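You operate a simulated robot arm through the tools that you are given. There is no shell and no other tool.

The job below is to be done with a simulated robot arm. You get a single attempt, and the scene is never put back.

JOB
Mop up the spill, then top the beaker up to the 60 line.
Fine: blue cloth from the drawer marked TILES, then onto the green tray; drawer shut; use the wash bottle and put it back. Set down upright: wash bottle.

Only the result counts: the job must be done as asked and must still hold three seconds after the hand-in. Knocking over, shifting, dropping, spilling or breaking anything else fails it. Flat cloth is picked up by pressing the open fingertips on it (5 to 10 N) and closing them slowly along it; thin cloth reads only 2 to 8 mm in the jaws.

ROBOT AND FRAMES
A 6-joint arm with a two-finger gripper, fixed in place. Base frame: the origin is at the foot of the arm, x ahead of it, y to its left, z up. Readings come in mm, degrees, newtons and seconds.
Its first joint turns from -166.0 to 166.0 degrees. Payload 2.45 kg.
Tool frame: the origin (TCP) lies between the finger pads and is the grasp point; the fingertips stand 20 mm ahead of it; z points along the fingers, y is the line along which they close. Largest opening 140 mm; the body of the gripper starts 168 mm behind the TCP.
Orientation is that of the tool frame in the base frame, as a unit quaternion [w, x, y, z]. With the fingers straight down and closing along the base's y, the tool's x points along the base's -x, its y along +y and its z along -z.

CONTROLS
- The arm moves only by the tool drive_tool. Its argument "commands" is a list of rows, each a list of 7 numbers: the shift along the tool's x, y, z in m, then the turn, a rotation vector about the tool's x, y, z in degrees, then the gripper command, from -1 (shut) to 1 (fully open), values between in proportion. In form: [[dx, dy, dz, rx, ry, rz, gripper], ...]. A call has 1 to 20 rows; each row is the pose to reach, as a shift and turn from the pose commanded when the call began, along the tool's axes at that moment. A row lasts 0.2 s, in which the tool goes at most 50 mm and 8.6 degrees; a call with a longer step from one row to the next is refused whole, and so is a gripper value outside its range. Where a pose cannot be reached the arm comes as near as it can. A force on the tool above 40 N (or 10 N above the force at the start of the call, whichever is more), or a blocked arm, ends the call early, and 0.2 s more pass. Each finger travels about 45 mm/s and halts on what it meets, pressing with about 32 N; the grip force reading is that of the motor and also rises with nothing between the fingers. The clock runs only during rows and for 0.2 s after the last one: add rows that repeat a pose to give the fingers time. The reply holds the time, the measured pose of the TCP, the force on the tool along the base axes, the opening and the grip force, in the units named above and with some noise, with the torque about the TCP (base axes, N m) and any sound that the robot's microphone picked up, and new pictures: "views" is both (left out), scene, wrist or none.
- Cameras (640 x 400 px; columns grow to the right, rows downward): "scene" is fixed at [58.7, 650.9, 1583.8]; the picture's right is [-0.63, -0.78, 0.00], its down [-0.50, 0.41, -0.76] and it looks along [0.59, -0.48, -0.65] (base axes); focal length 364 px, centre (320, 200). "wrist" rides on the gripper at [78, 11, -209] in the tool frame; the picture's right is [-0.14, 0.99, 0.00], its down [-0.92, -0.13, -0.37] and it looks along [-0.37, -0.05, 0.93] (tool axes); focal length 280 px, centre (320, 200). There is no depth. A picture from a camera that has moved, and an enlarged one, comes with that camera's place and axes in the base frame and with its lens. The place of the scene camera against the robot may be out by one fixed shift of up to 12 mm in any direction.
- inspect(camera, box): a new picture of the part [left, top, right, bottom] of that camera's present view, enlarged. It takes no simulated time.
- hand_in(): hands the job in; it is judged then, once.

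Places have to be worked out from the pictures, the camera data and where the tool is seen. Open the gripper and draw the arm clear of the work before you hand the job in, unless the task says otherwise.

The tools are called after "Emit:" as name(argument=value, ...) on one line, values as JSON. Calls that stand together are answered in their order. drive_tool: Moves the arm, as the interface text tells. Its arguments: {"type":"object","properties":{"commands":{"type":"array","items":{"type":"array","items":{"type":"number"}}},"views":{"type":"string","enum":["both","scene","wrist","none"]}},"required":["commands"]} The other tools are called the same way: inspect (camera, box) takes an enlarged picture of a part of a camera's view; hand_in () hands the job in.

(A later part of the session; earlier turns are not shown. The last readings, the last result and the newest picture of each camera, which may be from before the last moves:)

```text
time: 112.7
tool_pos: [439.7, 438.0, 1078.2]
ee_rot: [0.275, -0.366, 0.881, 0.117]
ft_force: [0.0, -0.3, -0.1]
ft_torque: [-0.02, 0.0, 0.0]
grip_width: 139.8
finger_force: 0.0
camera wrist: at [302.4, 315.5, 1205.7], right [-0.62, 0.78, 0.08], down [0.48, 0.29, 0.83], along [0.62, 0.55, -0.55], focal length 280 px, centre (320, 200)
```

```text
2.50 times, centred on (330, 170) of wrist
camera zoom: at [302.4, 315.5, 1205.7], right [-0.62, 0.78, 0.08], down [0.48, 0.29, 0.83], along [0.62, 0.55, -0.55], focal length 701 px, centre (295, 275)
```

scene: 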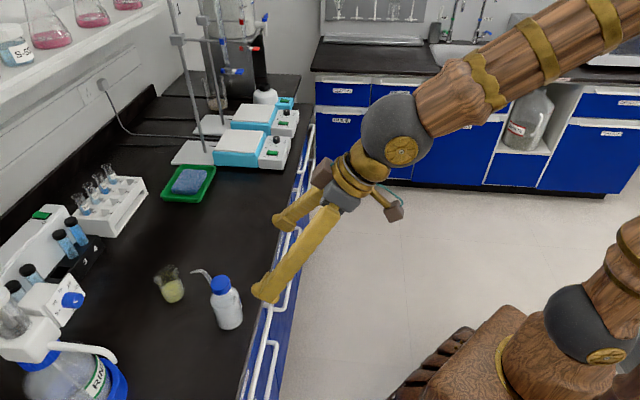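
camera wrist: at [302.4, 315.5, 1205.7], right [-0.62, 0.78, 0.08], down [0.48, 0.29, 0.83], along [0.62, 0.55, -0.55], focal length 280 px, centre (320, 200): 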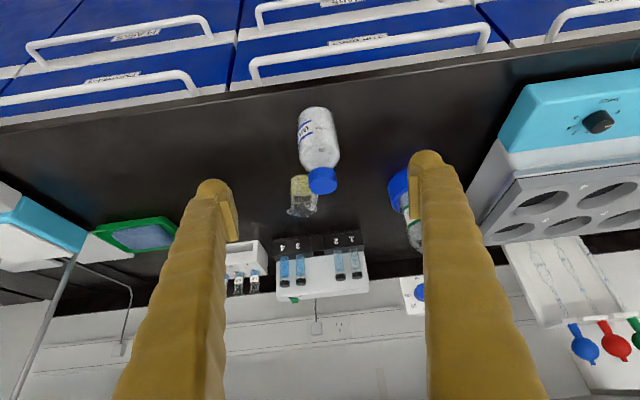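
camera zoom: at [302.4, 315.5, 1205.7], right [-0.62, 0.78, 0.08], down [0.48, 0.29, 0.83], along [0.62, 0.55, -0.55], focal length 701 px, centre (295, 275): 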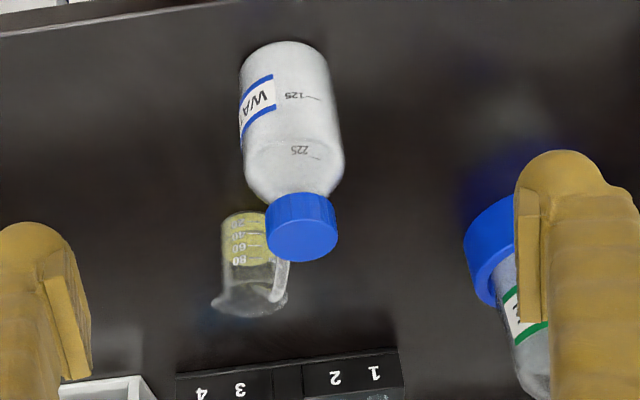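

The view shows the bottle axis at about (528, 527), radius ≈28, cap top z≈978, nozzle tip near (596, 559, 972), and the beaker centre near (672, 603). I zoom closer on the nozzle and beaker scale.

Emit:
inspect(camera="wrist", box=[280, 150, 350, 220])

Emit:
inspect(camera="scene", box=[150, 255, 250, 335])

Emit:
inspect(camera="scene", box=[145, 255, 205, 310])

```text
5.71 times, centred on (315, 185) of wrist
camera zoom: at [302.4, 315.5, 1205.7], right [-0.62, 0.78, 0.08], down [0.48, 0.29, 0.83], along [0.62, 0.55, -0.55], focal length 1602 px, centre (349, 286)
```

zoom: 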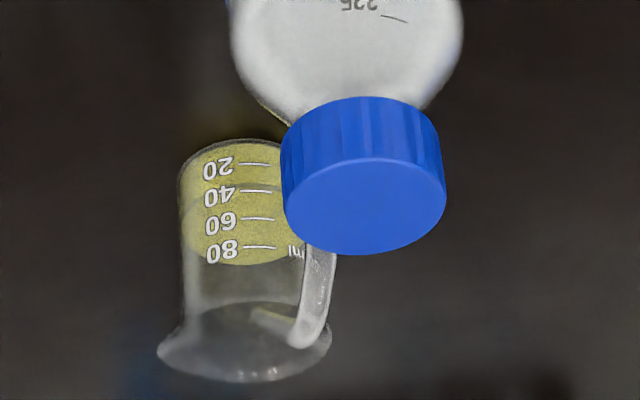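

```text
5.00 times, centred on (200, 295) of scene
camera zoom: at [58.7, 650.9, 1583.8], right [-0.63, -0.78, 0.0], down [-0.5, 0.41, -0.76], along [0.59, -0.48, -0.65], focal length 1818 px, centre (920, -275)
```

zoom: 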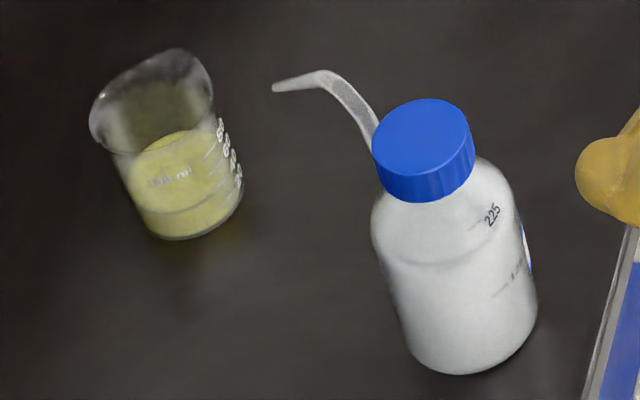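

```text
7.27 times, centred on (175, 282) of scene
camera zoom: at [58.7, 650.9, 1583.8], right [-0.63, -0.78, 0.0], down [-0.5, 0.41, -0.76], along [0.59, -0.48, -0.65], focal length 2645 px, centre (1374, -400)
```

zoom: 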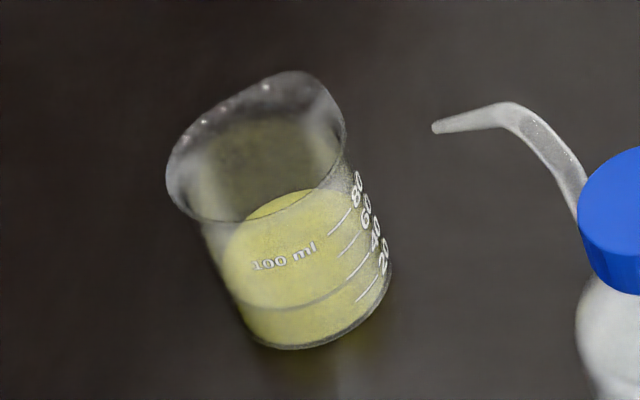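

The beaker's level currently sits at the 40 line (so about 20 ml is needed), and the nozzle points outward and down with its tip around (610, 557, 957). I bring the tool vertical above the bottle to check alignment.

Emit:
drive_tool(commands=[[-0.0242, 0, 0.009, 0, 7, 0, 1], [-0.0484, 0.0001, 0.0181, 0, 14, 0, 1], [-0.0727, 0.0002, 0.0271, 0, 21, 0, 1], [-0.0969, 0.0002, 0.0362, 0, 28, 0, 1], [-0.1211, 0.0003, 0.0452, 0, 35, 0, 1], [-0.1211, 0.0003, 0.0452, 0, 35, 0, 1], [-0.1211, 0.0003, 0.0452, 0, 35, 0, 1]], views="both")

Emit:
inspect(camera="wrist", box=[220, 80, 420, 240])

Emit:
inspect(camera="scene", box=[140, 220, 280, 340])

```text
time: 114.3
tool_pos: [526.3, 528.9, 1111.9]
ee_rot: [-0.002, -0.384, 0.923, 0.001]
ft_force: [-0.2, 0.8, 0.0]
ft_torque: [-0.03, -0.01, 0.01]
grip_width: 140.2
finger_force: 0.0
camera wrist: at [465.1, 480.5, 1322.5], right [-0.6, 0.8, 0.0], down [0.74, 0.56, 0.36], along [0.29, 0.22, -0.93], focal length 280 px, centre (320, 200)
```

scene: 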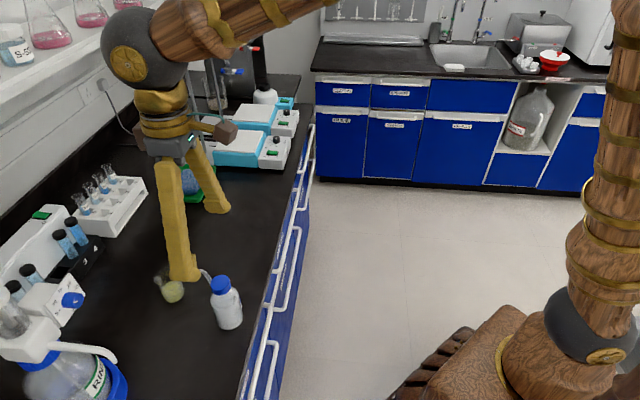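
wrist: 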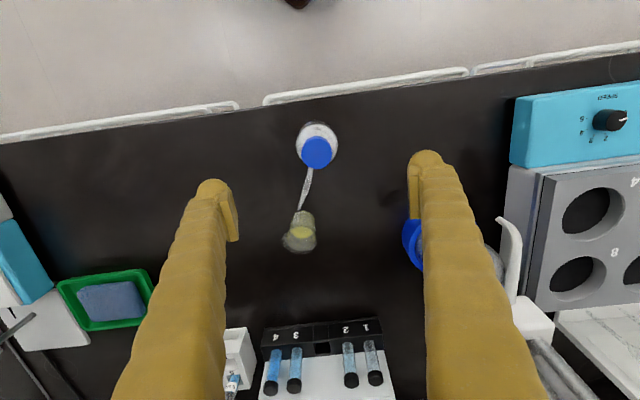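

```text
2.50 times, centred on (320, 160) of wrist
camera zoom: at [465.1, 480.5, 1322.5], right [-0.6, 0.8, 0.0], down [0.74, 0.56, 0.36], along [0.29, 0.22, -0.93], focal length 701 px, centre (320, 300)
```

zoom: 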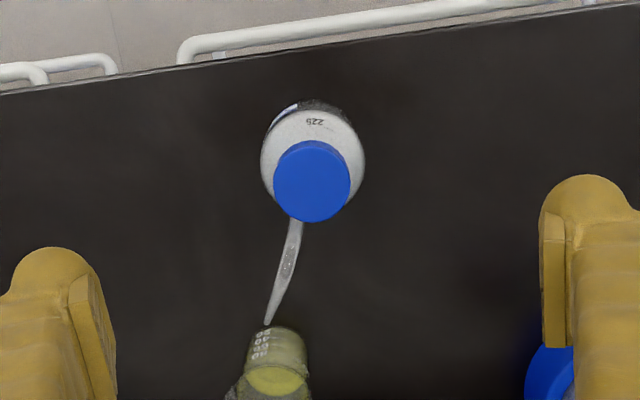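

```text
3.33 times, centred on (210, 280) of scene
camera zoom: at [58.7, 650.9, 1583.8], right [-0.63, -0.78, 0.0], down [-0.5, 0.41, -0.76], along [0.59, -0.48, -0.65], focal length 1212 px, centre (687, -67)
```

zoom: 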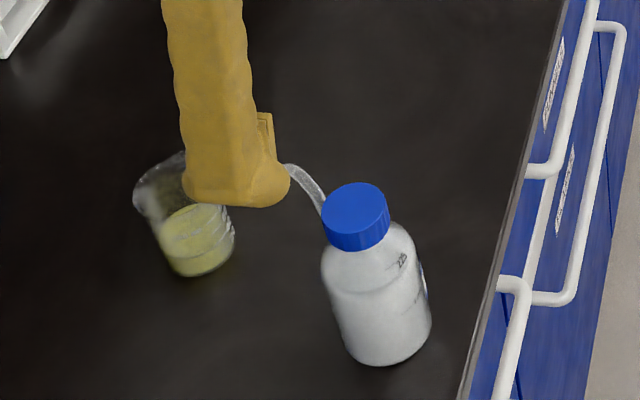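

Alignment is good: bottle axis ≈ (525, 524), nozzle tip ≈ (610, 555). I zoom on the beaker to pin down its rim.

Emit:
inspect(camera="wrist", box=[260, 180, 350, 270])

```text
4.44 times, centred on (305, 225) of wrist
camera zoom: at [465.1, 480.5, 1322.5], right [-0.6, 0.8, 0.0], down [0.74, 0.56, 0.36], along [0.29, 0.22, -0.93], focal length 1246 px, centre (387, 89)
```

zoom: 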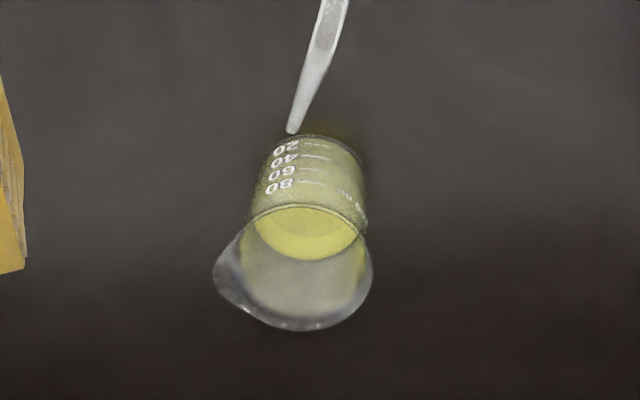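

Beaker rim centre ≈ (668, 598), rim z≈915, level ≈ 40 ml. Before gripping the soft body I'll test gripping force on the rigid cap: I lower over the cap with an 80 mm opening.

Emit:
drive_tool(commands=[[0.004, -0.003, 0.02, 0, 0, 0, 0.5], [0.004, -0.003, 0.05, 0, 0, 0, 0.14], [0.004, -0.003, 0.08, 0, 0, 0, 0.14], [0.004, -0.003, 0.11, 0, 0, 0, 0.14], [0.004, -0.003, 0.135, 0, 0, 0, 0.14], [0.004, -0.003, 0.146, 0, 0, 0, 0.14], [0.004, -0.003, 0.146, 0, 0, 0, 0.14]], views="both")

Emit:
inspect(camera="scene", box=[140, 220, 280, 340])

Emit:
inspect(camera="wrist", box=[220, 120, 420, 280])

```text
time: 115.9
tool_pos: [525.4, 523.5, 963.3]
ee_rot: [-0.002, -0.383, 0.924, 0.001]
ft_force: [-0.1, -0.2, 0.5]
ft_torque: [0.0, 0.0, -0.03]
grip_width: 79.8
finger_force: 0.0
camera wrist: at [462.4, 476.0, 1173.5], right [-0.6, 0.8, 0.0], down [0.74, 0.56, 0.37], along [0.29, 0.22, -0.93], focal length 280 px, centre (320, 200)
```

scene: 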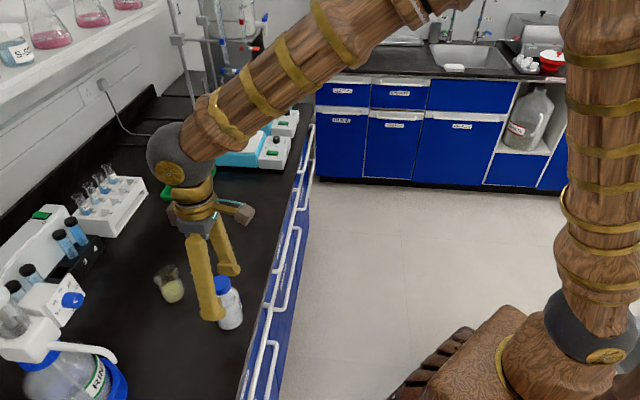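
wrist: 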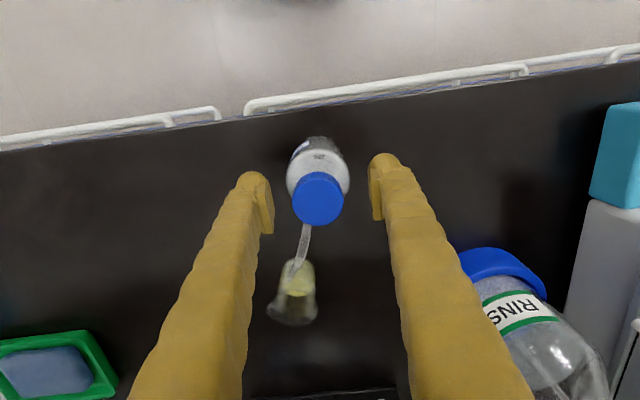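

```text
3.33 times, centred on (210, 280) of scene
camera zoom: at [58.7, 650.9, 1583.8], right [-0.63, -0.78, 0.0], down [-0.5, 0.41, -0.76], along [0.59, -0.48, -0.65], focal length 1212 px, centre (687, -67)
```

zoom: 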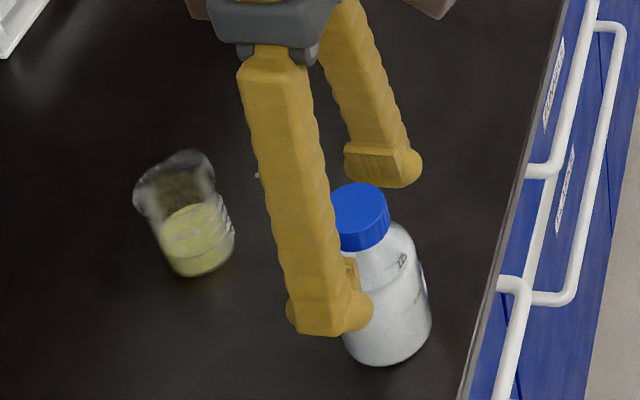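

```text
2.50 times, centred on (320, 200) of wrist
camera zoom: at [462.4, 476.0, 1173.5], right [-0.6, 0.8, 0.0], down [0.74, 0.56, 0.37], along [0.29, 0.22, -0.93], focal length 701 px, centre (320, 200)
```

zoom: 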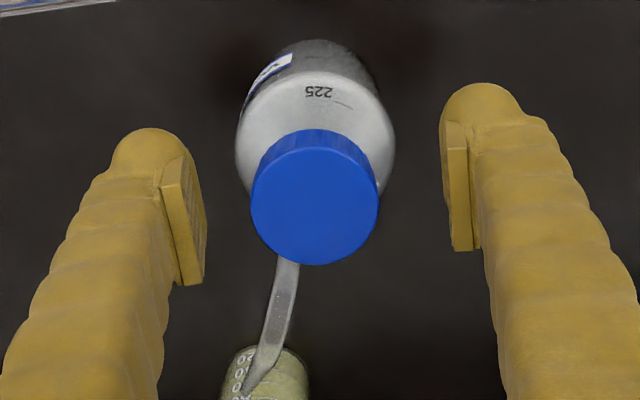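

The cap is centred between the fingers (diameter ≈38 mm). I close gently to a commanded 37.5 mm to see how the grip force behaves with a small overlap.

Emit:
drive_tool(commands=[[0, 0, 0, 0, 0, 0, -0.1], [0, 0, 0, 0, 0, 0, -0.3], [0, 0, 0, 0, 0, 0, -0.4], [0, 0, 0, 0, 0, 0, -0.44], [0, 0, 0, 0, 0, 0, -0.464], [0, 0, 0, 0, 0, 0, -0.464]], views="wrist")

```text
time: 117.3
tool_pos: [524.5, 523.7, 964.0]
ee_rot: [-0.002, -0.384, 0.923, 0.001]
ft_force: [0.2, -0.3, 0.3]
ft_torque: [0.02, -0.01, 0.0]
grip_width: 37.7
finger_force: 0.1
camera wrist: at [462.4, 475.9, 1173.7], right [-0.6, 0.8, 0.0], down [0.74, 0.56, 0.37], along [0.29, 0.22, -0.93], focal length 280 px, centre (320, 200)
```

wrist: 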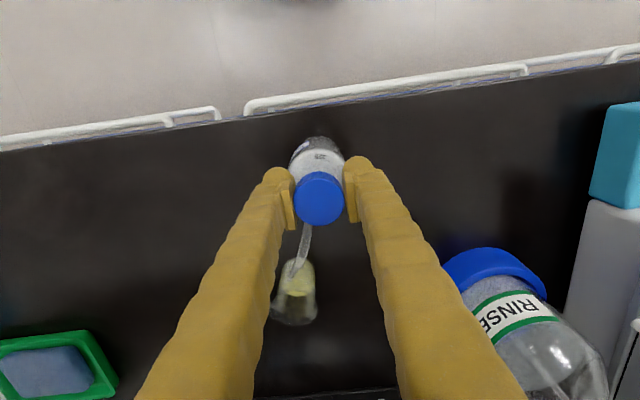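

Not touching yet at 37.7 mm. I close further in 0.7 mm steps.

Emit:
drive_tool(commands=[[0, 0, 0, 0, 0, 0, -0.475], [0, 0, 0, 0, 0, 0, -0.485], [0, 0, 0, 0, 0, 0, -0.485]], views="none")

Emit:
drive_tool(commands=[[0, 0, 0, 0, 0, 0, -0.495], [0, 0, 0, 0, 0, 0, -0.505], [0, 0, 0, 0, 0, 0, -0.505]], views="none")

```text
time: 118.1
tool_pos: [524.6, 524.0, 964.5]
ee_rot: [-0.002, -0.385, 0.923, 0.001]
ft_force: [0.2, -0.4, 0.5]
ft_torque: [0.01, 0.01, 0.02]
grip_width: 36.3
finger_force: 0.2
```

```text
time: 118.9
tool_pos: [524.3, 524.2, 963.8]
ee_rot: [-0.003, -0.383, 0.924, 0.001]
ft_force: [-0.6, -1.2, 0.2]
ft_torque: [0.02, 0.0, 0.01]
grip_width: 35.6
finger_force: 1.5
```

Contact came at 35.6 mm and the force rises only about 1.5 N per mm of overlap, so grip force can be metered. I grip the rigid cap with a moderate ~10 N overlap, which avoids squeezing the body, and check.

Emit:
drive_tool(commands=[[0, 0, 0, 0, 0, 0, -0.53], [0, 0, 0, 0, 0, 0, -0.56], [0, 0, 0, 0, 0, 0, -0.6], [0, 0, 0, 0, 0, 0, -0.6]], views="wrist")

Emit:
inspect(camera="scene", box=[140, 220, 280, 340])

```text
time: 119.9
tool_pos: [525.1, 522.5, 964.2]
ee_rot: [-0.002, -0.383, 0.924, 0.0]
ft_force: [0.3, -0.3, -0.2]
ft_torque: [0.0, -0.03, 0.01]
grip_width: 33.3
finger_force: 31.7
camera wrist: at [462.4, 475.9, 1173.7], right [-0.6, 0.8, 0.0], down [0.74, 0.56, 0.37], along [0.29, 0.22, -0.93], focal length 280 px, centre (320, 200)
```

wrist: 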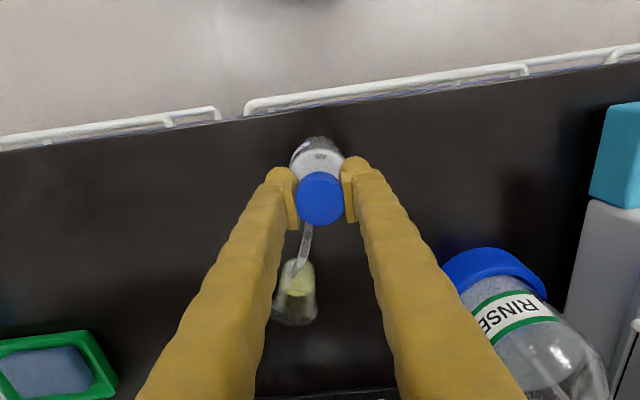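

```text
3.33 times, centred on (210, 280) of scene
camera zoom: at [58.7, 650.9, 1583.8], right [-0.63, -0.78, 0.0], down [-0.5, 0.41, -0.76], along [0.59, -0.48, -0.65], focal length 1212 px, centre (687, -67)
```

zoom: 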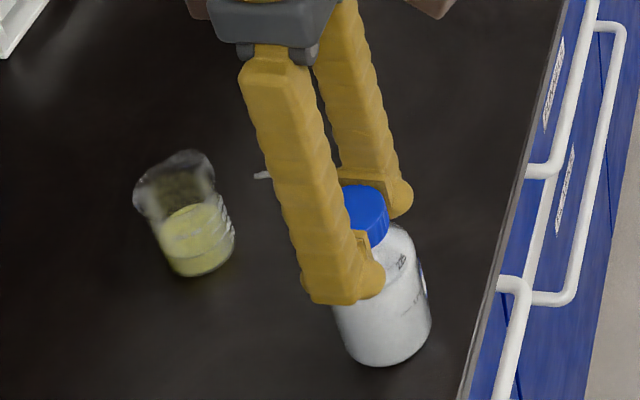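

Grip on the cap is firm (33.3 mm, 31.7 N) with no sound and no water. I lift the bottle 25 mm straight up.

Emit:
drive_tool(commands=[[0, 0, -0.005, 0, 0, 0, -0.6], [0, 0, -0.01, 0, 0, 0, -0.6], [0, 0, -0.018, 0, 0, 0, -0.6], [0, 0, -0.025, 0, 0, 0, -0.6], [0, 0, -0.025, 0, 0, 0, -0.6]], views="wrist")

Emit:
inspect(camera="scene", box=[140, 220, 280, 340])

```text
time: 121.1
tool_pos: [526.5, 522.0, 989.6]
ee_rot: [-0.002, -0.384, 0.923, 0.001]
ft_force: [0.6, 0.1, -3.0]
ft_torque: [0.05, -0.02, 0.01]
grip_width: 33.2
finger_force: 31.5
camera wrist: at [463.6, 475.1, 1198.9], right [-0.6, 0.8, 0.0], down [0.74, 0.56, 0.37], along [0.29, 0.22, -0.93], focal length 280 px, centre (320, 200)
```

wrist: 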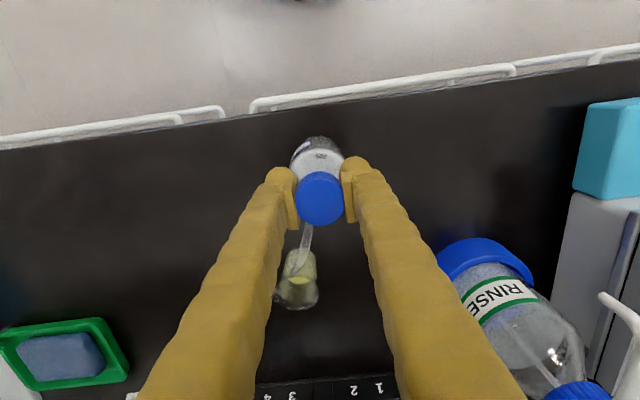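

```text
3.33 times, centred on (210, 280) of scene
camera zoom: at [58.7, 650.9, 1583.8], right [-0.63, -0.78, 0.0], down [-0.5, 0.41, -0.76], along [0.59, -0.48, -0.65], focal length 1212 px, centre (687, -67)
```

zoom: 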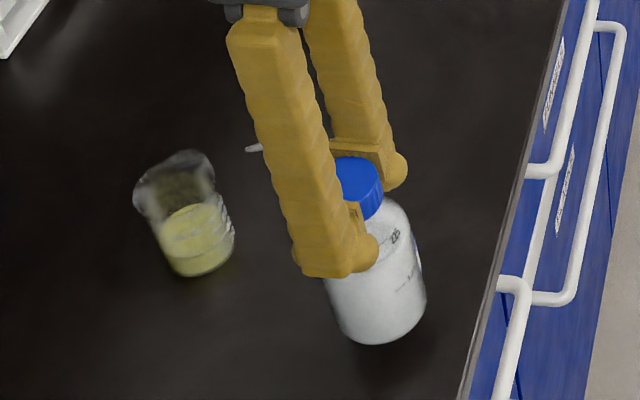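

The bottle is up and upright (3 N weight). I carry it 61 mm toward the beaker so that the nozzle comes over the beaker's mouth, still lifted.

Emit:
drive_tool(commands=[[-0.0101, -0.0009, 0, 0, 0, 0, -0.6], [-0.0202, -0.0018, 0, 0, 0, 0, -0.6], [-0.0304, -0.0027, 0, 0, 0, 0, -0.6], [-0.0405, -0.0035, 0, 0, 0, 0, -0.6], [-0.0506, -0.0044, 0, 0, 0, 0, -0.6], [-0.0607, -0.0053, 0, 0, 0, 0, -0.6], [-0.0607, -0.0053, 0, 0, 0, 0, -0.6]], views="both")

Emit:
inspect(camera="wrist", box=[260, 170, 360, 270])

Emit:
inspect(camera="scene", box=[140, 220, 280, 340])

```text
time: 122.7
tool_pos: [568.5, 562.9, 989.8]
ee_rot: [-0.002, -0.383, 0.924, 0.001]
ft_force: [0.7, -0.3, -3.5]
ft_torque: [-0.02, -0.03, 0.0]
grip_width: 33.5
finger_force: 32.1
camera wrist: at [507.3, 514.7, 1199.6], right [-0.6, 0.8, 0.0], down [0.74, 0.56, 0.37], along [0.29, 0.22, -0.93], focal length 280 px, centre (320, 200)
```

scene: 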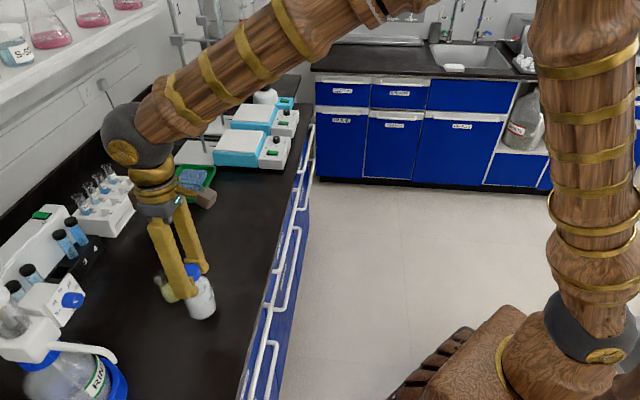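
wrist: 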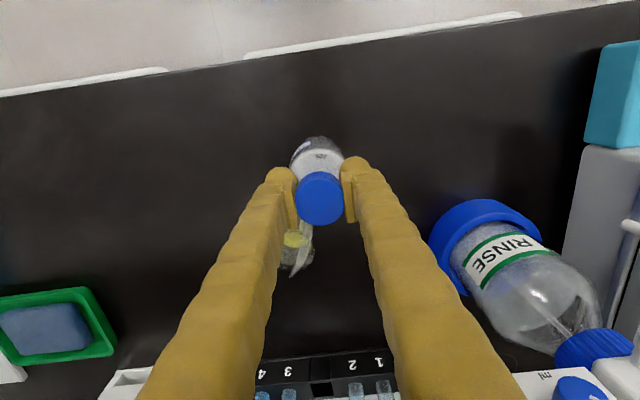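

```text
4.00 times, centred on (310, 220) of wrist
camera zoom: at [507.3, 514.7, 1199.6], right [-0.6, 0.8, 0.0], down [0.74, 0.56, 0.37], along [0.29, 0.22, -0.93], focal length 1122 px, centre (360, 120)
```

zoom: 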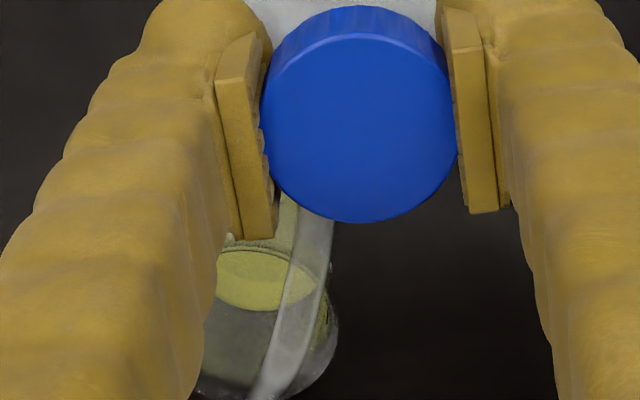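

```text
3.33 times, centred on (210, 280) of scene
camera zoom: at [58.7, 650.9, 1583.8], right [-0.63, -0.78, 0.0], down [-0.5, 0.41, -0.76], along [0.59, -0.48, -0.65], focal length 1212 px, centre (687, -67)
```

zoom: 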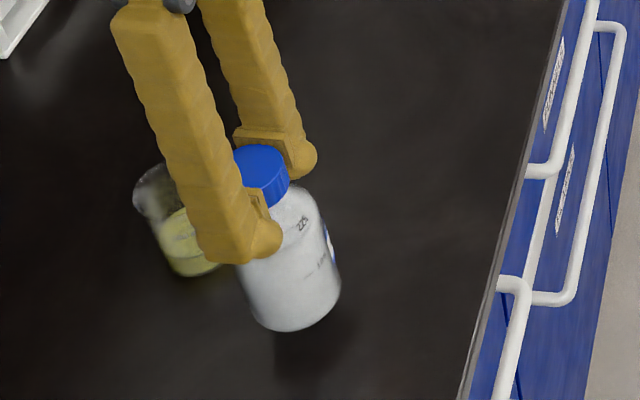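

I zoom on the nozzle tip relative to the beaker mouth.

Emit:
inspect(camera="wrist", box=[260, 215, 350, 295])

Emit:
inspect(camera="scene", box=[145, 250, 225, 320])

```text
5.00 times, centred on (305, 255) of wrist
camera zoom: at [507.3, 514.7, 1199.6], right [-0.6, 0.8, 0.0], down [0.74, 0.56, 0.37], along [0.29, 0.22, -0.93], focal length 1402 px, centre (395, -75)
```

zoom: 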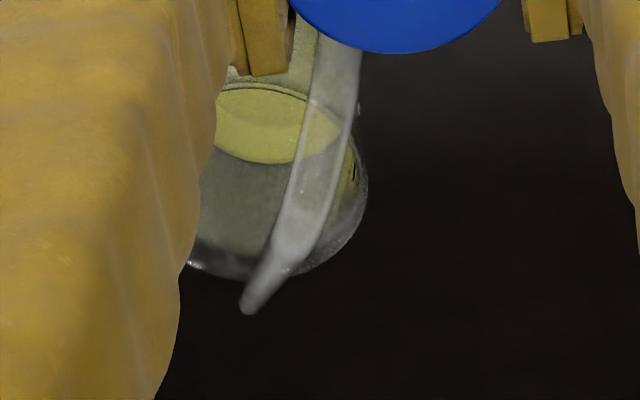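

```text
5.71 times, centred on (185, 285) of scene
camera zoom: at [58.7, 650.9, 1583.8], right [-0.63, -0.78, 0.0], down [-0.5, 0.41, -0.76], along [0.59, -0.48, -0.65], focal length 2078 px, centre (1091, -286)
```

zoom: 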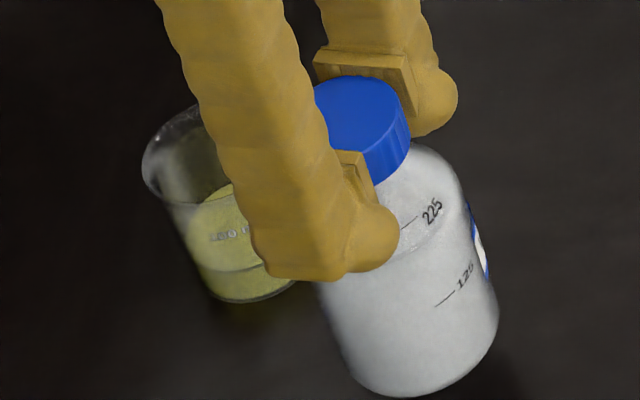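

The nozzle tip projects to about (655, 593) – roughly 9 mm inside the near rim of the beaker, as intended. I lower the bottle to stand on the bench there.

Emit:
drive_tool(commands=[[0, 0, 0.008, 0, 0, 0, -0.6], [0, 0, 0.015, 0, 0, 0, -0.6], [0, 0, 0.02, 0, 0, 0, -0.6], [0, 0, 0.0225, 0, 0, 0, -0.6], [0, 0, 0.0235, 0, 0, 0, -0.6]], views="none")

```text
time: 123.9
tool_pos: [570.5, 563.2, 964.8]
ee_rot: [-0.002, -0.383, 0.924, 0.002]
ft_force: [0.8, 0.8, -3.1]
ft_torque: [0.0, 0.01, 0.0]
grip_width: 33.1
finger_force: 32.4
```

Still carried in air (−3 N). I lower in half-millimetre steps until the bench takes the weight.

Emit:
drive_tool(commands=[[0, 0, 0.0005, 0, 0, 0, -0.6], [0, 0, 0.001, 0, 0, 0, -0.6], [0, 0, 0.0015, 0, 0, 0, -0.6]], views="none")

```text
time: 124.7
tool_pos: [570.6, 562.3, 964.6]
ee_rot: [-0.002, -0.383, 0.924, 0.001]
ft_force: [0.7, -0.1, 0.6]
ft_torque: [-0.04, -0.03, -0.01]
grip_width: 33.2
finger_force: 32.8
```

The bench now carries the bottle. I open the fingers to release the cap.

Emit:
drive_tool(commands=[[0, 0, 0, 0, 0, 0, -0.45], [0, 0, 0, 0, 0, 0, -0.2], [0, 0, 0, 0, 0, 0, 0.1], [0, 0, 0, 0, 0, 0, 0.2], [0, 0, 0, 0, 0, 0, 0.2]], views="both")

Emit:
inspect(camera="wrist", box=[240, 130, 400, 290])

Emit:
inspect(camera="scene", box=[130, 230, 250, 330])

```text
time: 125.9
tool_pos: [570.7, 561.3, 965.7]
ee_rot: [-0.003, -0.384, 0.923, 0.001]
ft_force: [-0.5, 0.0, 0.1]
ft_torque: [0.0, -0.01, 0.01]
grip_width: 84.0
finger_force: 0.1
camera wrist: at [508.2, 514.6, 1173.8], right [-0.6, 0.8, 0.0], down [0.74, 0.56, 0.37], along [0.29, 0.22, -0.93], focal length 280 px, centre (320, 200)
```

scene: 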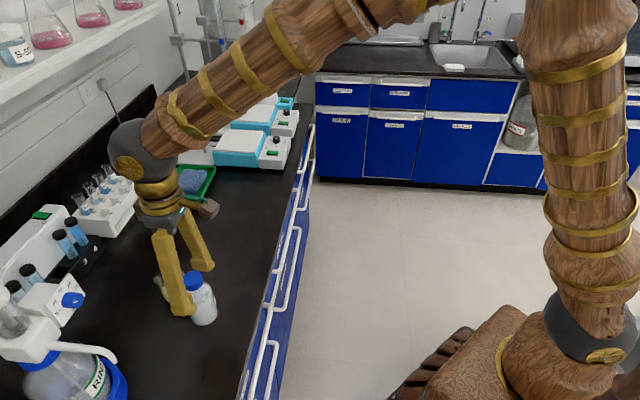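
wrist: 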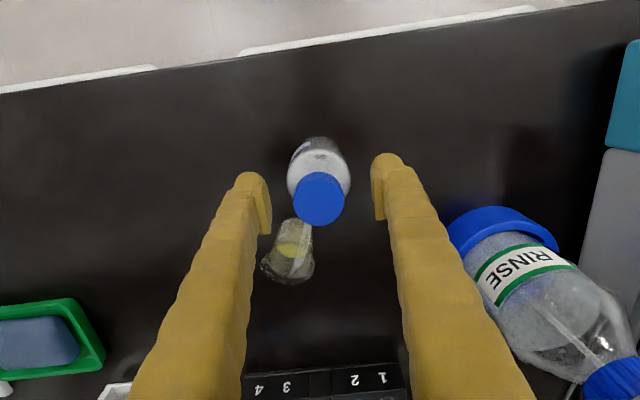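

```text
2.50 times, centred on (320, 210) of wrist
camera zoom: at [508.2, 514.6, 1173.8], right [-0.6, 0.8, 0.0], down [0.74, 0.56, 0.37], along [0.29, 0.22, -0.93], focal length 701 px, centre (320, 175)
```

zoom: 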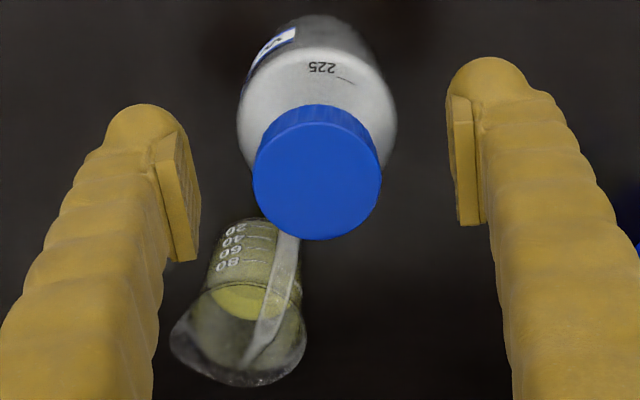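

```text
4.00 times, centred on (190, 280) of scene
camera zoom: at [58.7, 650.9, 1583.8], right [-0.63, -0.78, 0.0], down [-0.5, 0.41, -0.76], along [0.59, -0.48, -0.65], focal length 1455 px, centre (840, -120)
```

zoom: 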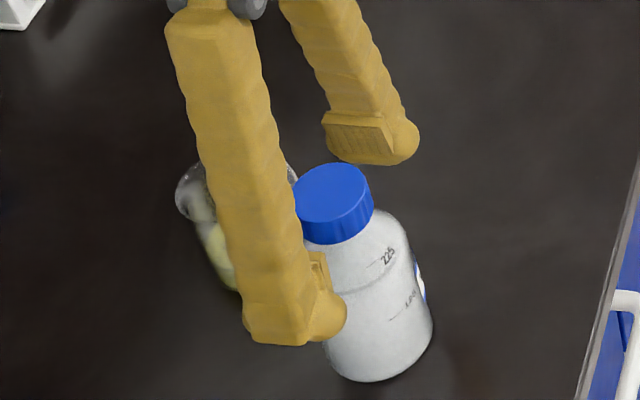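

The bottle stands with its nozzle over the beaker mouth. I lower the open fingers beside the bottle's body, down to TCP z≈893.

Emit:
drive_tool(commands=[[0, 0, 0.015, 0, 0, 0, 0.2], [0, 0, 0.03, 0, 0, 0, 0.2], [0, 0, 0.045, 0, 0, 0, 0.2], [0, 0, 0.06, 0, 0, 0, 0.2], [0, 0, 0.072, 0, 0, 0, 0.2], [0, 0, 0.072, 0, 0, 0, 0.2]], views="both")

Emit:
inspect(camera="wrist", box=[240, 130, 400, 290])

Emit:
inspect(camera="scene", box=[130, 230, 250, 330])

```text
time: 127.3
tool_pos: [570.5, 562.0, 890.6]
ee_rot: [-0.002, -0.383, 0.924, 0.001]
ft_force: [0.1, 0.1, 0.7]
ft_torque: [0.01, -0.01, -0.01]
grip_width: 84.1
finger_force: 0.0
camera wrist: at [509.1, 513.7, 1101.0], right [-0.6, 0.8, 0.0], down [0.74, 0.56, 0.37], along [0.29, 0.22, -0.93], focal length 280 px, centre (320, 200)
```

scene: 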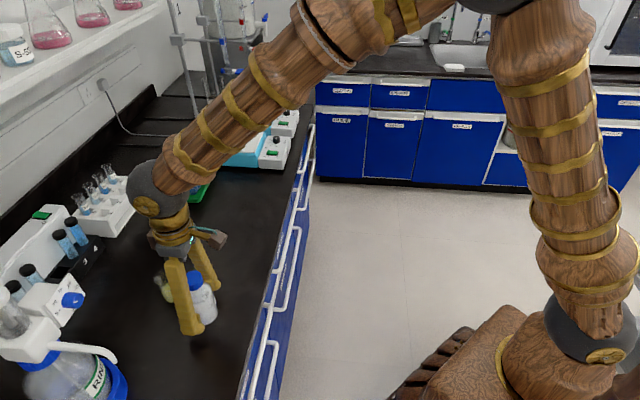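
wrist: 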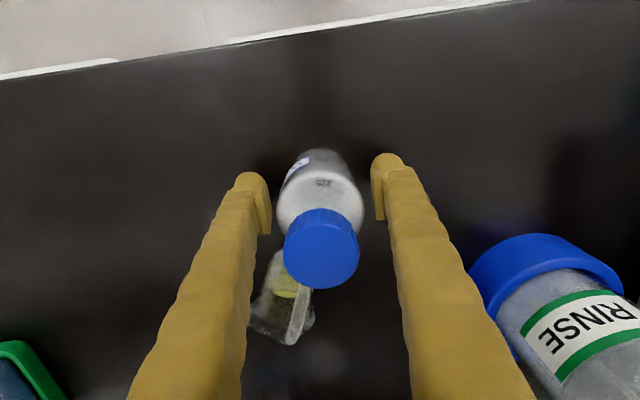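

```text
2.50 times, centred on (320, 210) of wrist
camera zoom: at [509.1, 513.7, 1101.0], right [-0.6, 0.8, 0.0], down [0.74, 0.56, 0.37], along [0.29, 0.22, -0.93], focal length 701 px, centre (320, 175)
```

zoom: 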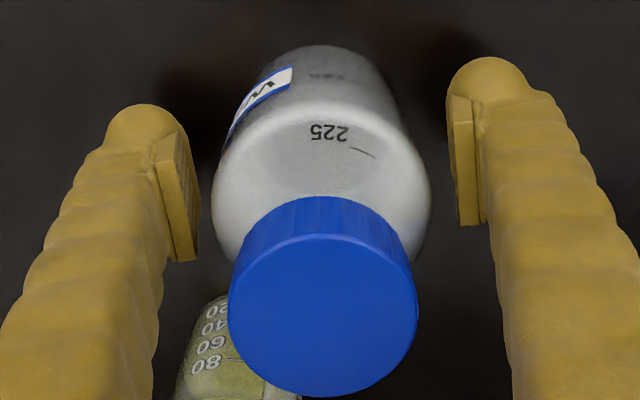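

```text
4.00 times, centred on (190, 280) of scene
camera zoom: at [58.7, 650.9, 1583.8], right [-0.63, -0.78, 0.0], down [-0.5, 0.41, -0.76], along [0.59, -0.48, -0.65], focal length 1455 px, centre (840, -120)
```

zoom: 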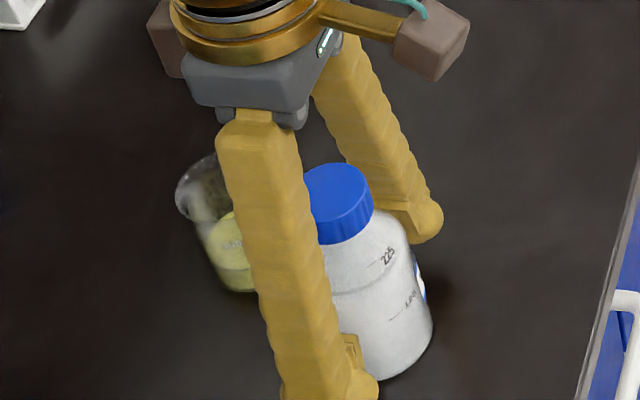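

The fingers flank the body. I close gently to 61 mm first and watch the force reading.

Emit:
drive_tool(commands=[[0, 0, 0, 0, 0, 0, 0.05], [0, 0, 0, 0, 0, 0, -0.05], [0, 0, 0, 0, 0, 0, -0.1], [0, 0, 0, 0, 0, 0, -0.13], [0, 0, 0, 0, 0, 0, -0.13]], views="none")

Emit:
drive_tool(commands=[[0, 0, 0, 0, 0, 0, -0.145], [0, 0, 0, 0, 0, 0, -0.155], [0, 0, 0, 0, 0, 0, -0.155]], views="none")

```text
time: 128.5
tool_pos: [572.4, 561.2, 890.6]
ee_rot: [-0.003, -0.383, 0.924, 0.001]
ft_force: [-0.1, 0.9, 0.9]
ft_torque: [0.01, 0.0, -0.02]
grip_width: 62.2
finger_force: 1.2
```

```text
time: 129.3
tool_pos: [571.4, 561.3, 891.9]
ee_rot: [-0.002, -0.384, 0.923, 0.001]
ft_force: [-0.2, 0.6, 0.7]
ft_torque: [-0.08, -0.05, 0.02]
grip_width: 60.9
finger_force: 32.2
```

The grip reads 60.9 mm at 32 N on the body with no sound reported. I look whether anything flowed.

Emit:
drive_tool(commands=[[0, 0, 0, 0, 0, 0, -0.155]], views="both")

Emit:
inspect(camera="wrist", box=[240, 210, 340, 360])

Emit:
inspect(camera="scene", box=[140, 250, 220, 320])

```text
time: 129.7
tool_pos: [570.4, 561.6, 892.1]
ee_rot: [-0.002, -0.383, 0.924, 0.001]
ft_force: [0.4, -0.2, 1.2]
ft_torque: [-0.05, -0.05, 0.05]
grip_width: 60.5
finger_force: 31.8
camera wrist: at [509.1, 513.7, 1101.0], right [-0.6, 0.8, 0.0], down [0.74, 0.56, 0.37], along [0.29, 0.22, -0.93], focal length 280 px, centre (320, 200)
```

scene: 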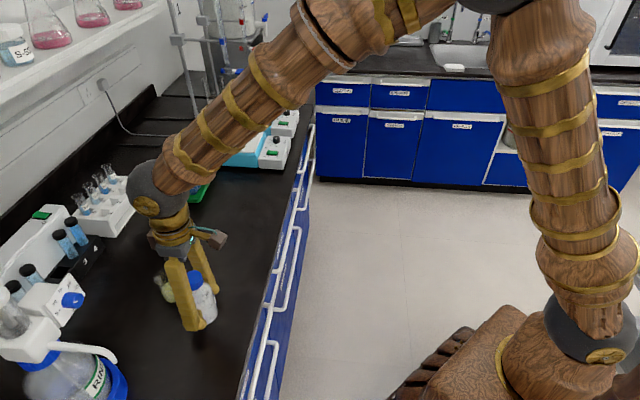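
wrist: 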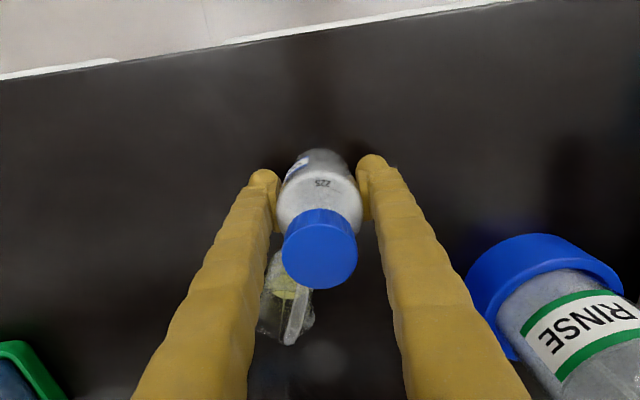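

```text
2.67 times, centred on (290, 285) of wrist
camera zoom: at [509.1, 513.7, 1101.0], right [-0.6, 0.8, 0.0], down [0.74, 0.56, 0.37], along [0.29, 0.22, -0.93], focal length 748 px, centre (400, -27)
```

zoom: 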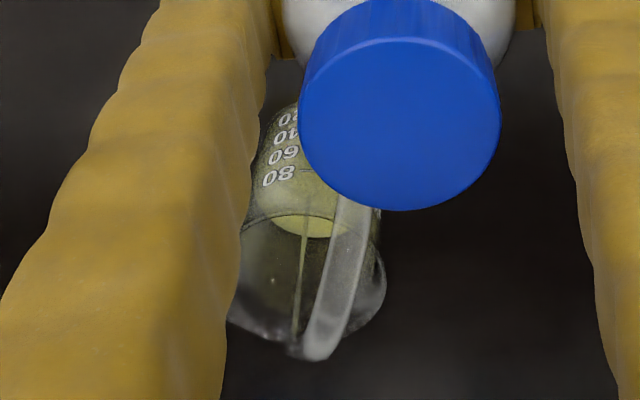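

```text
5.71 times, centred on (180, 285) of scene
camera zoom: at [58.7, 650.9, 1583.8], right [-0.63, -0.78, 0.0], down [-0.5, 0.41, -0.76], along [0.59, -0.48, -0.65], focal length 2078 px, centre (1120, -286)
```

zoom: 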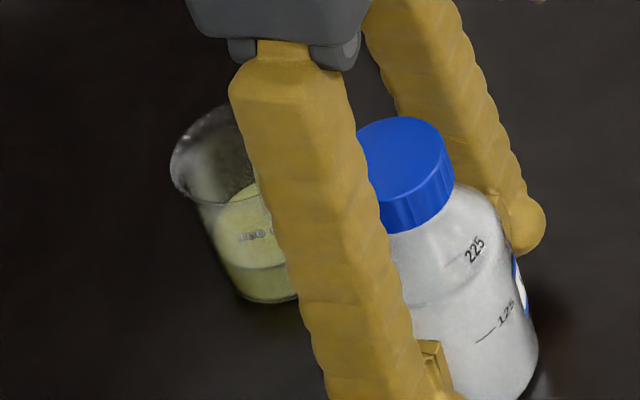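

A thin stream from the nozzle is visible falling into the beaker, so this squeeze dispenses and lands inside. I hold briefly and re-measure the level.

Emit:
drive_tool(commands=[[0, 0, 0, 0, 0, 0, -0.155], [0, 0, 0, 0, 0, 0, -0.155]], views="none")

Emit:
inspect(camera="scene", box=[145, 255, 205, 310])

Emit:
inspect(camera="wrist", box=[260, 240, 330, 350])

```text
time: 130.3
tool_pos: [570.9, 560.9, 891.3]
ee_rot: [-0.003, -0.383, 0.924, 0.001]
ft_force: [0.0, 0.7, 0.7]
ft_torque: [-0.03, -0.07, 0.03]
grip_width: 60.6
finger_force: 32.2
```

```text
7.27 times, centred on (175, 282) of scene
camera zoom: at [58.7, 650.9, 1583.8], right [-0.63, -0.78, 0.0], down [-0.5, 0.41, -0.76], along [0.59, -0.48, -0.65], focal length 2645 px, centre (1374, -400)
```

zoom: 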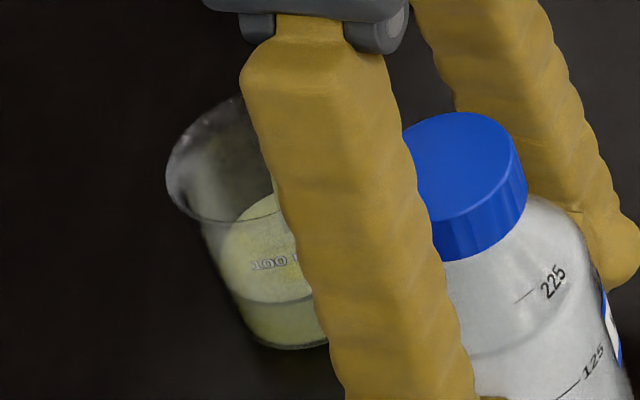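

```text
3.64 times, centred on (295, 295) of wrist
camera zoom: at [509.1, 513.7, 1101.0], right [-0.6, 0.8, 0.0], down [0.74, 0.56, 0.37], along [0.29, 0.22, -0.93], focal length 1020 px, centre (411, -146)
```

zoom: 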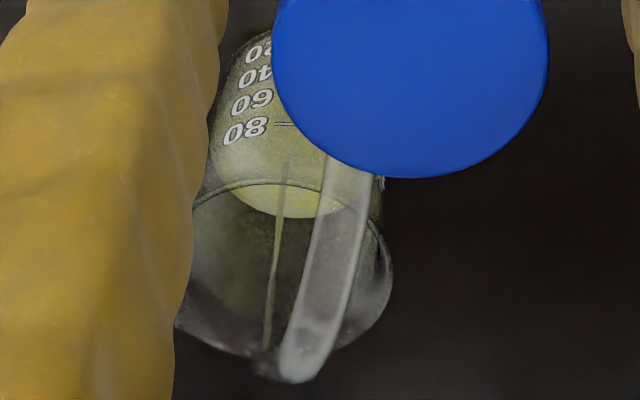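

The stream keeps landing inside, and the level has risen only slightly (~3 ml). I hold about 1.8 s more and measure again.

Emit:
drive_tool(commands=[[0, 0, 0, 0, 0, 0, -0.155], [0, 0, 0, 0, 0, 0, -0.155], [0, 0, 0, 0, 0, 0, -0.155], [0, 0, 0, 0, 0, 0, -0.155], [0, 0, 0, 0, 0, 0, -0.155], [0, 0, 0, 0, 0, 0, -0.155], [0, 0, 0, 0, 0, 0, -0.155], [0, 0, 0, 0, 0, 0, -0.155]], views="none")

Emit:
inspect(camera="scene", box=[145, 255, 205, 310])

Emit:
inspect(camera="wrist", box=[260, 240, 330, 350])

```text
time: 132.1
tool_pos: [569.6, 562.0, 890.9]
ee_rot: [-0.002, -0.384, 0.923, 0.001]
ft_force: [-0.1, 0.8, -0.5]
ft_torque: [-0.02, -0.03, -0.01]
grip_width: 60.5
finger_force: 31.8
```

```text
7.27 times, centred on (175, 282) of scene
camera zoom: at [58.7, 650.9, 1583.8], right [-0.63, -0.78, 0.0], down [-0.5, 0.41, -0.76], along [0.59, -0.48, -0.65], focal length 2645 px, centre (1374, -400)
```

zoom: 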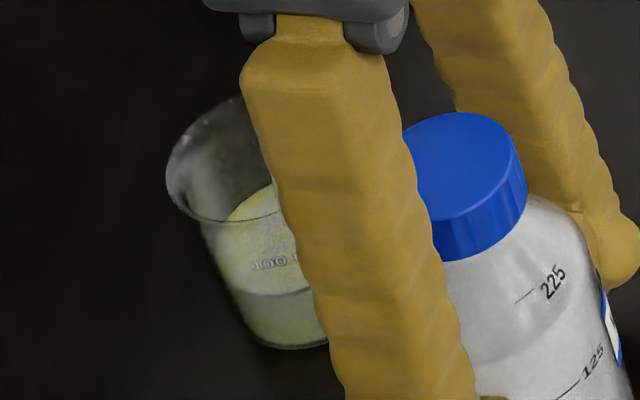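

```text
3.64 times, centred on (295, 295) of wrist
camera zoom: at [509.1, 513.7, 1101.0], right [-0.6, 0.8, 0.0], down [0.74, 0.56, 0.37], along [0.29, 0.22, -0.93], focal length 1020 px, centre (411, -146)
```

zoom: 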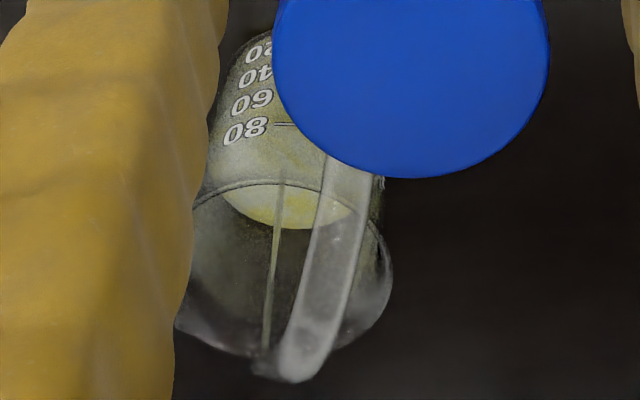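

Level now looks like about 51–52 ml, flow ≈4.6 ml/s. I hold about 1 s more, then stop by opening to inspect.

Emit:
drive_tool(commands=[[0, 0, 0, 0, 0, 0, -0.155], [0, 0, 0, 0, 0, 0, -0.155], [0, 0, 0, 0, 0, 0, -0.155], [0, 0, 0, 0, 0, 0, -0.155], [0, 0, 0, 0, 0, 0, 0]], views="none")

Emit:
inspect(camera="scene", box=[145, 255, 205, 310])

Emit:
inspect(camera="wrist", box=[260, 240, 330, 350])

```text
time: 133.3
tool_pos: [570.8, 562.7, 891.3]
ee_rot: [-0.003, -0.384, 0.923, 0.002]
ft_force: [0.5, 0.5, -0.8]
ft_torque: [0.02, 0.04, -0.01]
grip_width: 69.9
finger_force: 0.0
```

```text
7.27 times, centred on (175, 282) of scene
camera zoom: at [58.7, 650.9, 1583.8], right [-0.63, -0.78, 0.0], down [-0.5, 0.41, -0.76], along [0.59, -0.48, -0.65], focal length 2645 px, centre (1374, -400)
```

zoom: 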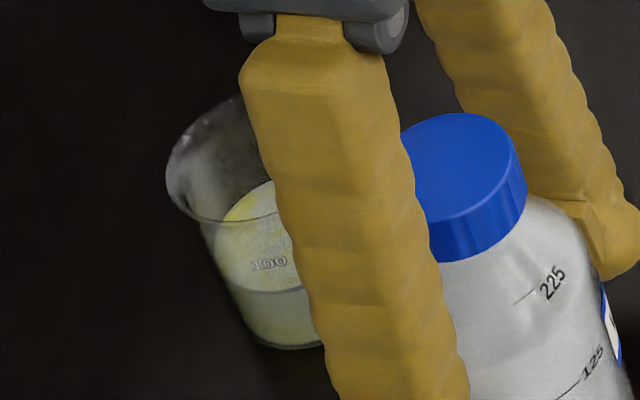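

```text
3.64 times, centred on (295, 295) of wrist
camera zoom: at [509.1, 513.7, 1101.0], right [-0.6, 0.8, 0.0], down [0.74, 0.56, 0.37], along [0.29, 0.22, -0.93], focal length 1020 px, centre (411, -146)
```

zoom: 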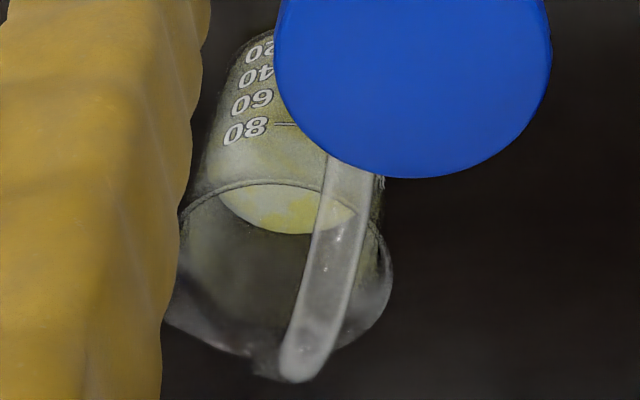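

The flow has stopped; I estimate about 55 ml. I raise the open gripper beside the cap to see the scale marks clearly.

Emit:
drive_tool(commands=[[0, 0, -0.01, 0, 0, 0, 0.2], [0, 0, -0.03, 0, 0, 0, 0.2], [0, 0, -0.06, 0, 0, 0, 0.2], [0, 0, -0.09, 0, 0, 0, 0.3], [0, 0, -0.12, 0, 0, 0, 0.4], [0, 0, -0.15, 0, 0, 0, 0.5], [0, 0, -0.15, 0, 0, 0, 0.5]], views="wrist")

Emit:
inspect(camera="wrist", box=[260, 190, 340, 260])

Emit:
inspect(camera="scene", box=[145, 255, 205, 310])

```text
time: 134.9
tool_pos: [571.1, 562.6, 1044.7]
ee_rot: [-0.002, -0.384, 0.923, 0.001]
ft_force: [0.2, -0.1, -0.1]
ft_torque: [-0.01, 0.01, 0.03]
grip_width: 105.0
finger_force: 0.0
camera wrist: at [510.7, 515.1, 1254.0], right [-0.6, 0.8, 0.0], down [0.74, 0.56, 0.36], along [0.29, 0.22, -0.93], focal length 280 px, centre (320, 200)
```

wrist: 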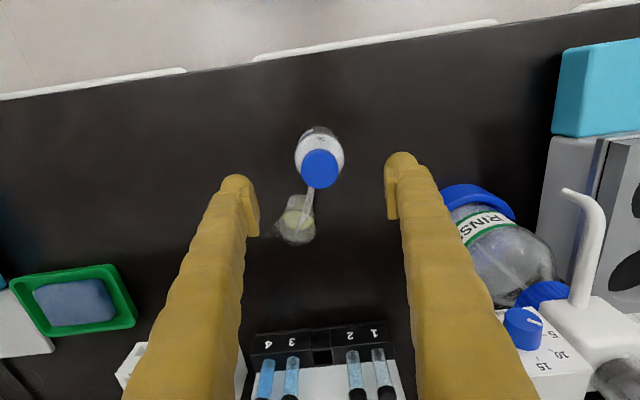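

```text
5.71 times, centred on (300, 225) of wrist
camera zoom: at [510.7, 515.1, 1254.0], right [-0.6, 0.8, 0.0], down [0.74, 0.56, 0.36], along [0.29, 0.22, -0.93], focal length 1602 px, centre (434, 57)
```

zoom: 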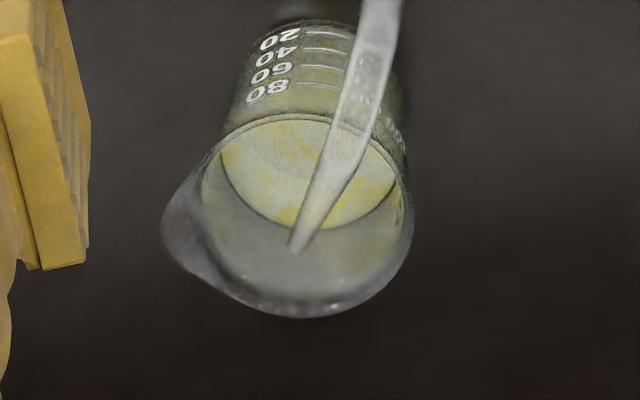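

```text
7.27 times, centred on (175, 282) of scene
camera zoom: at [58.7, 650.9, 1583.8], right [-0.63, -0.78, 0.0], down [-0.5, 0.41, -0.76], along [0.59, -0.48, -0.65], focal length 2645 px, centre (1374, -400)
```

zoom: 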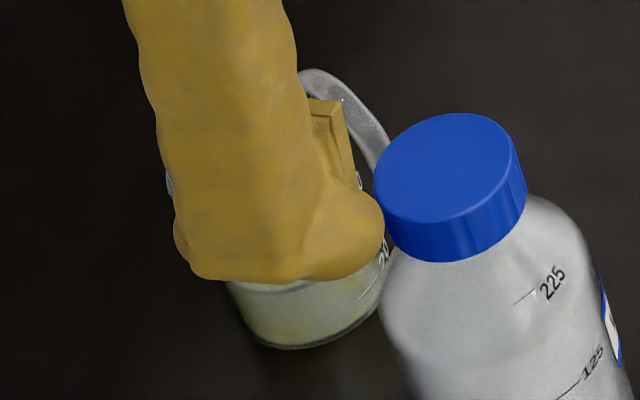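

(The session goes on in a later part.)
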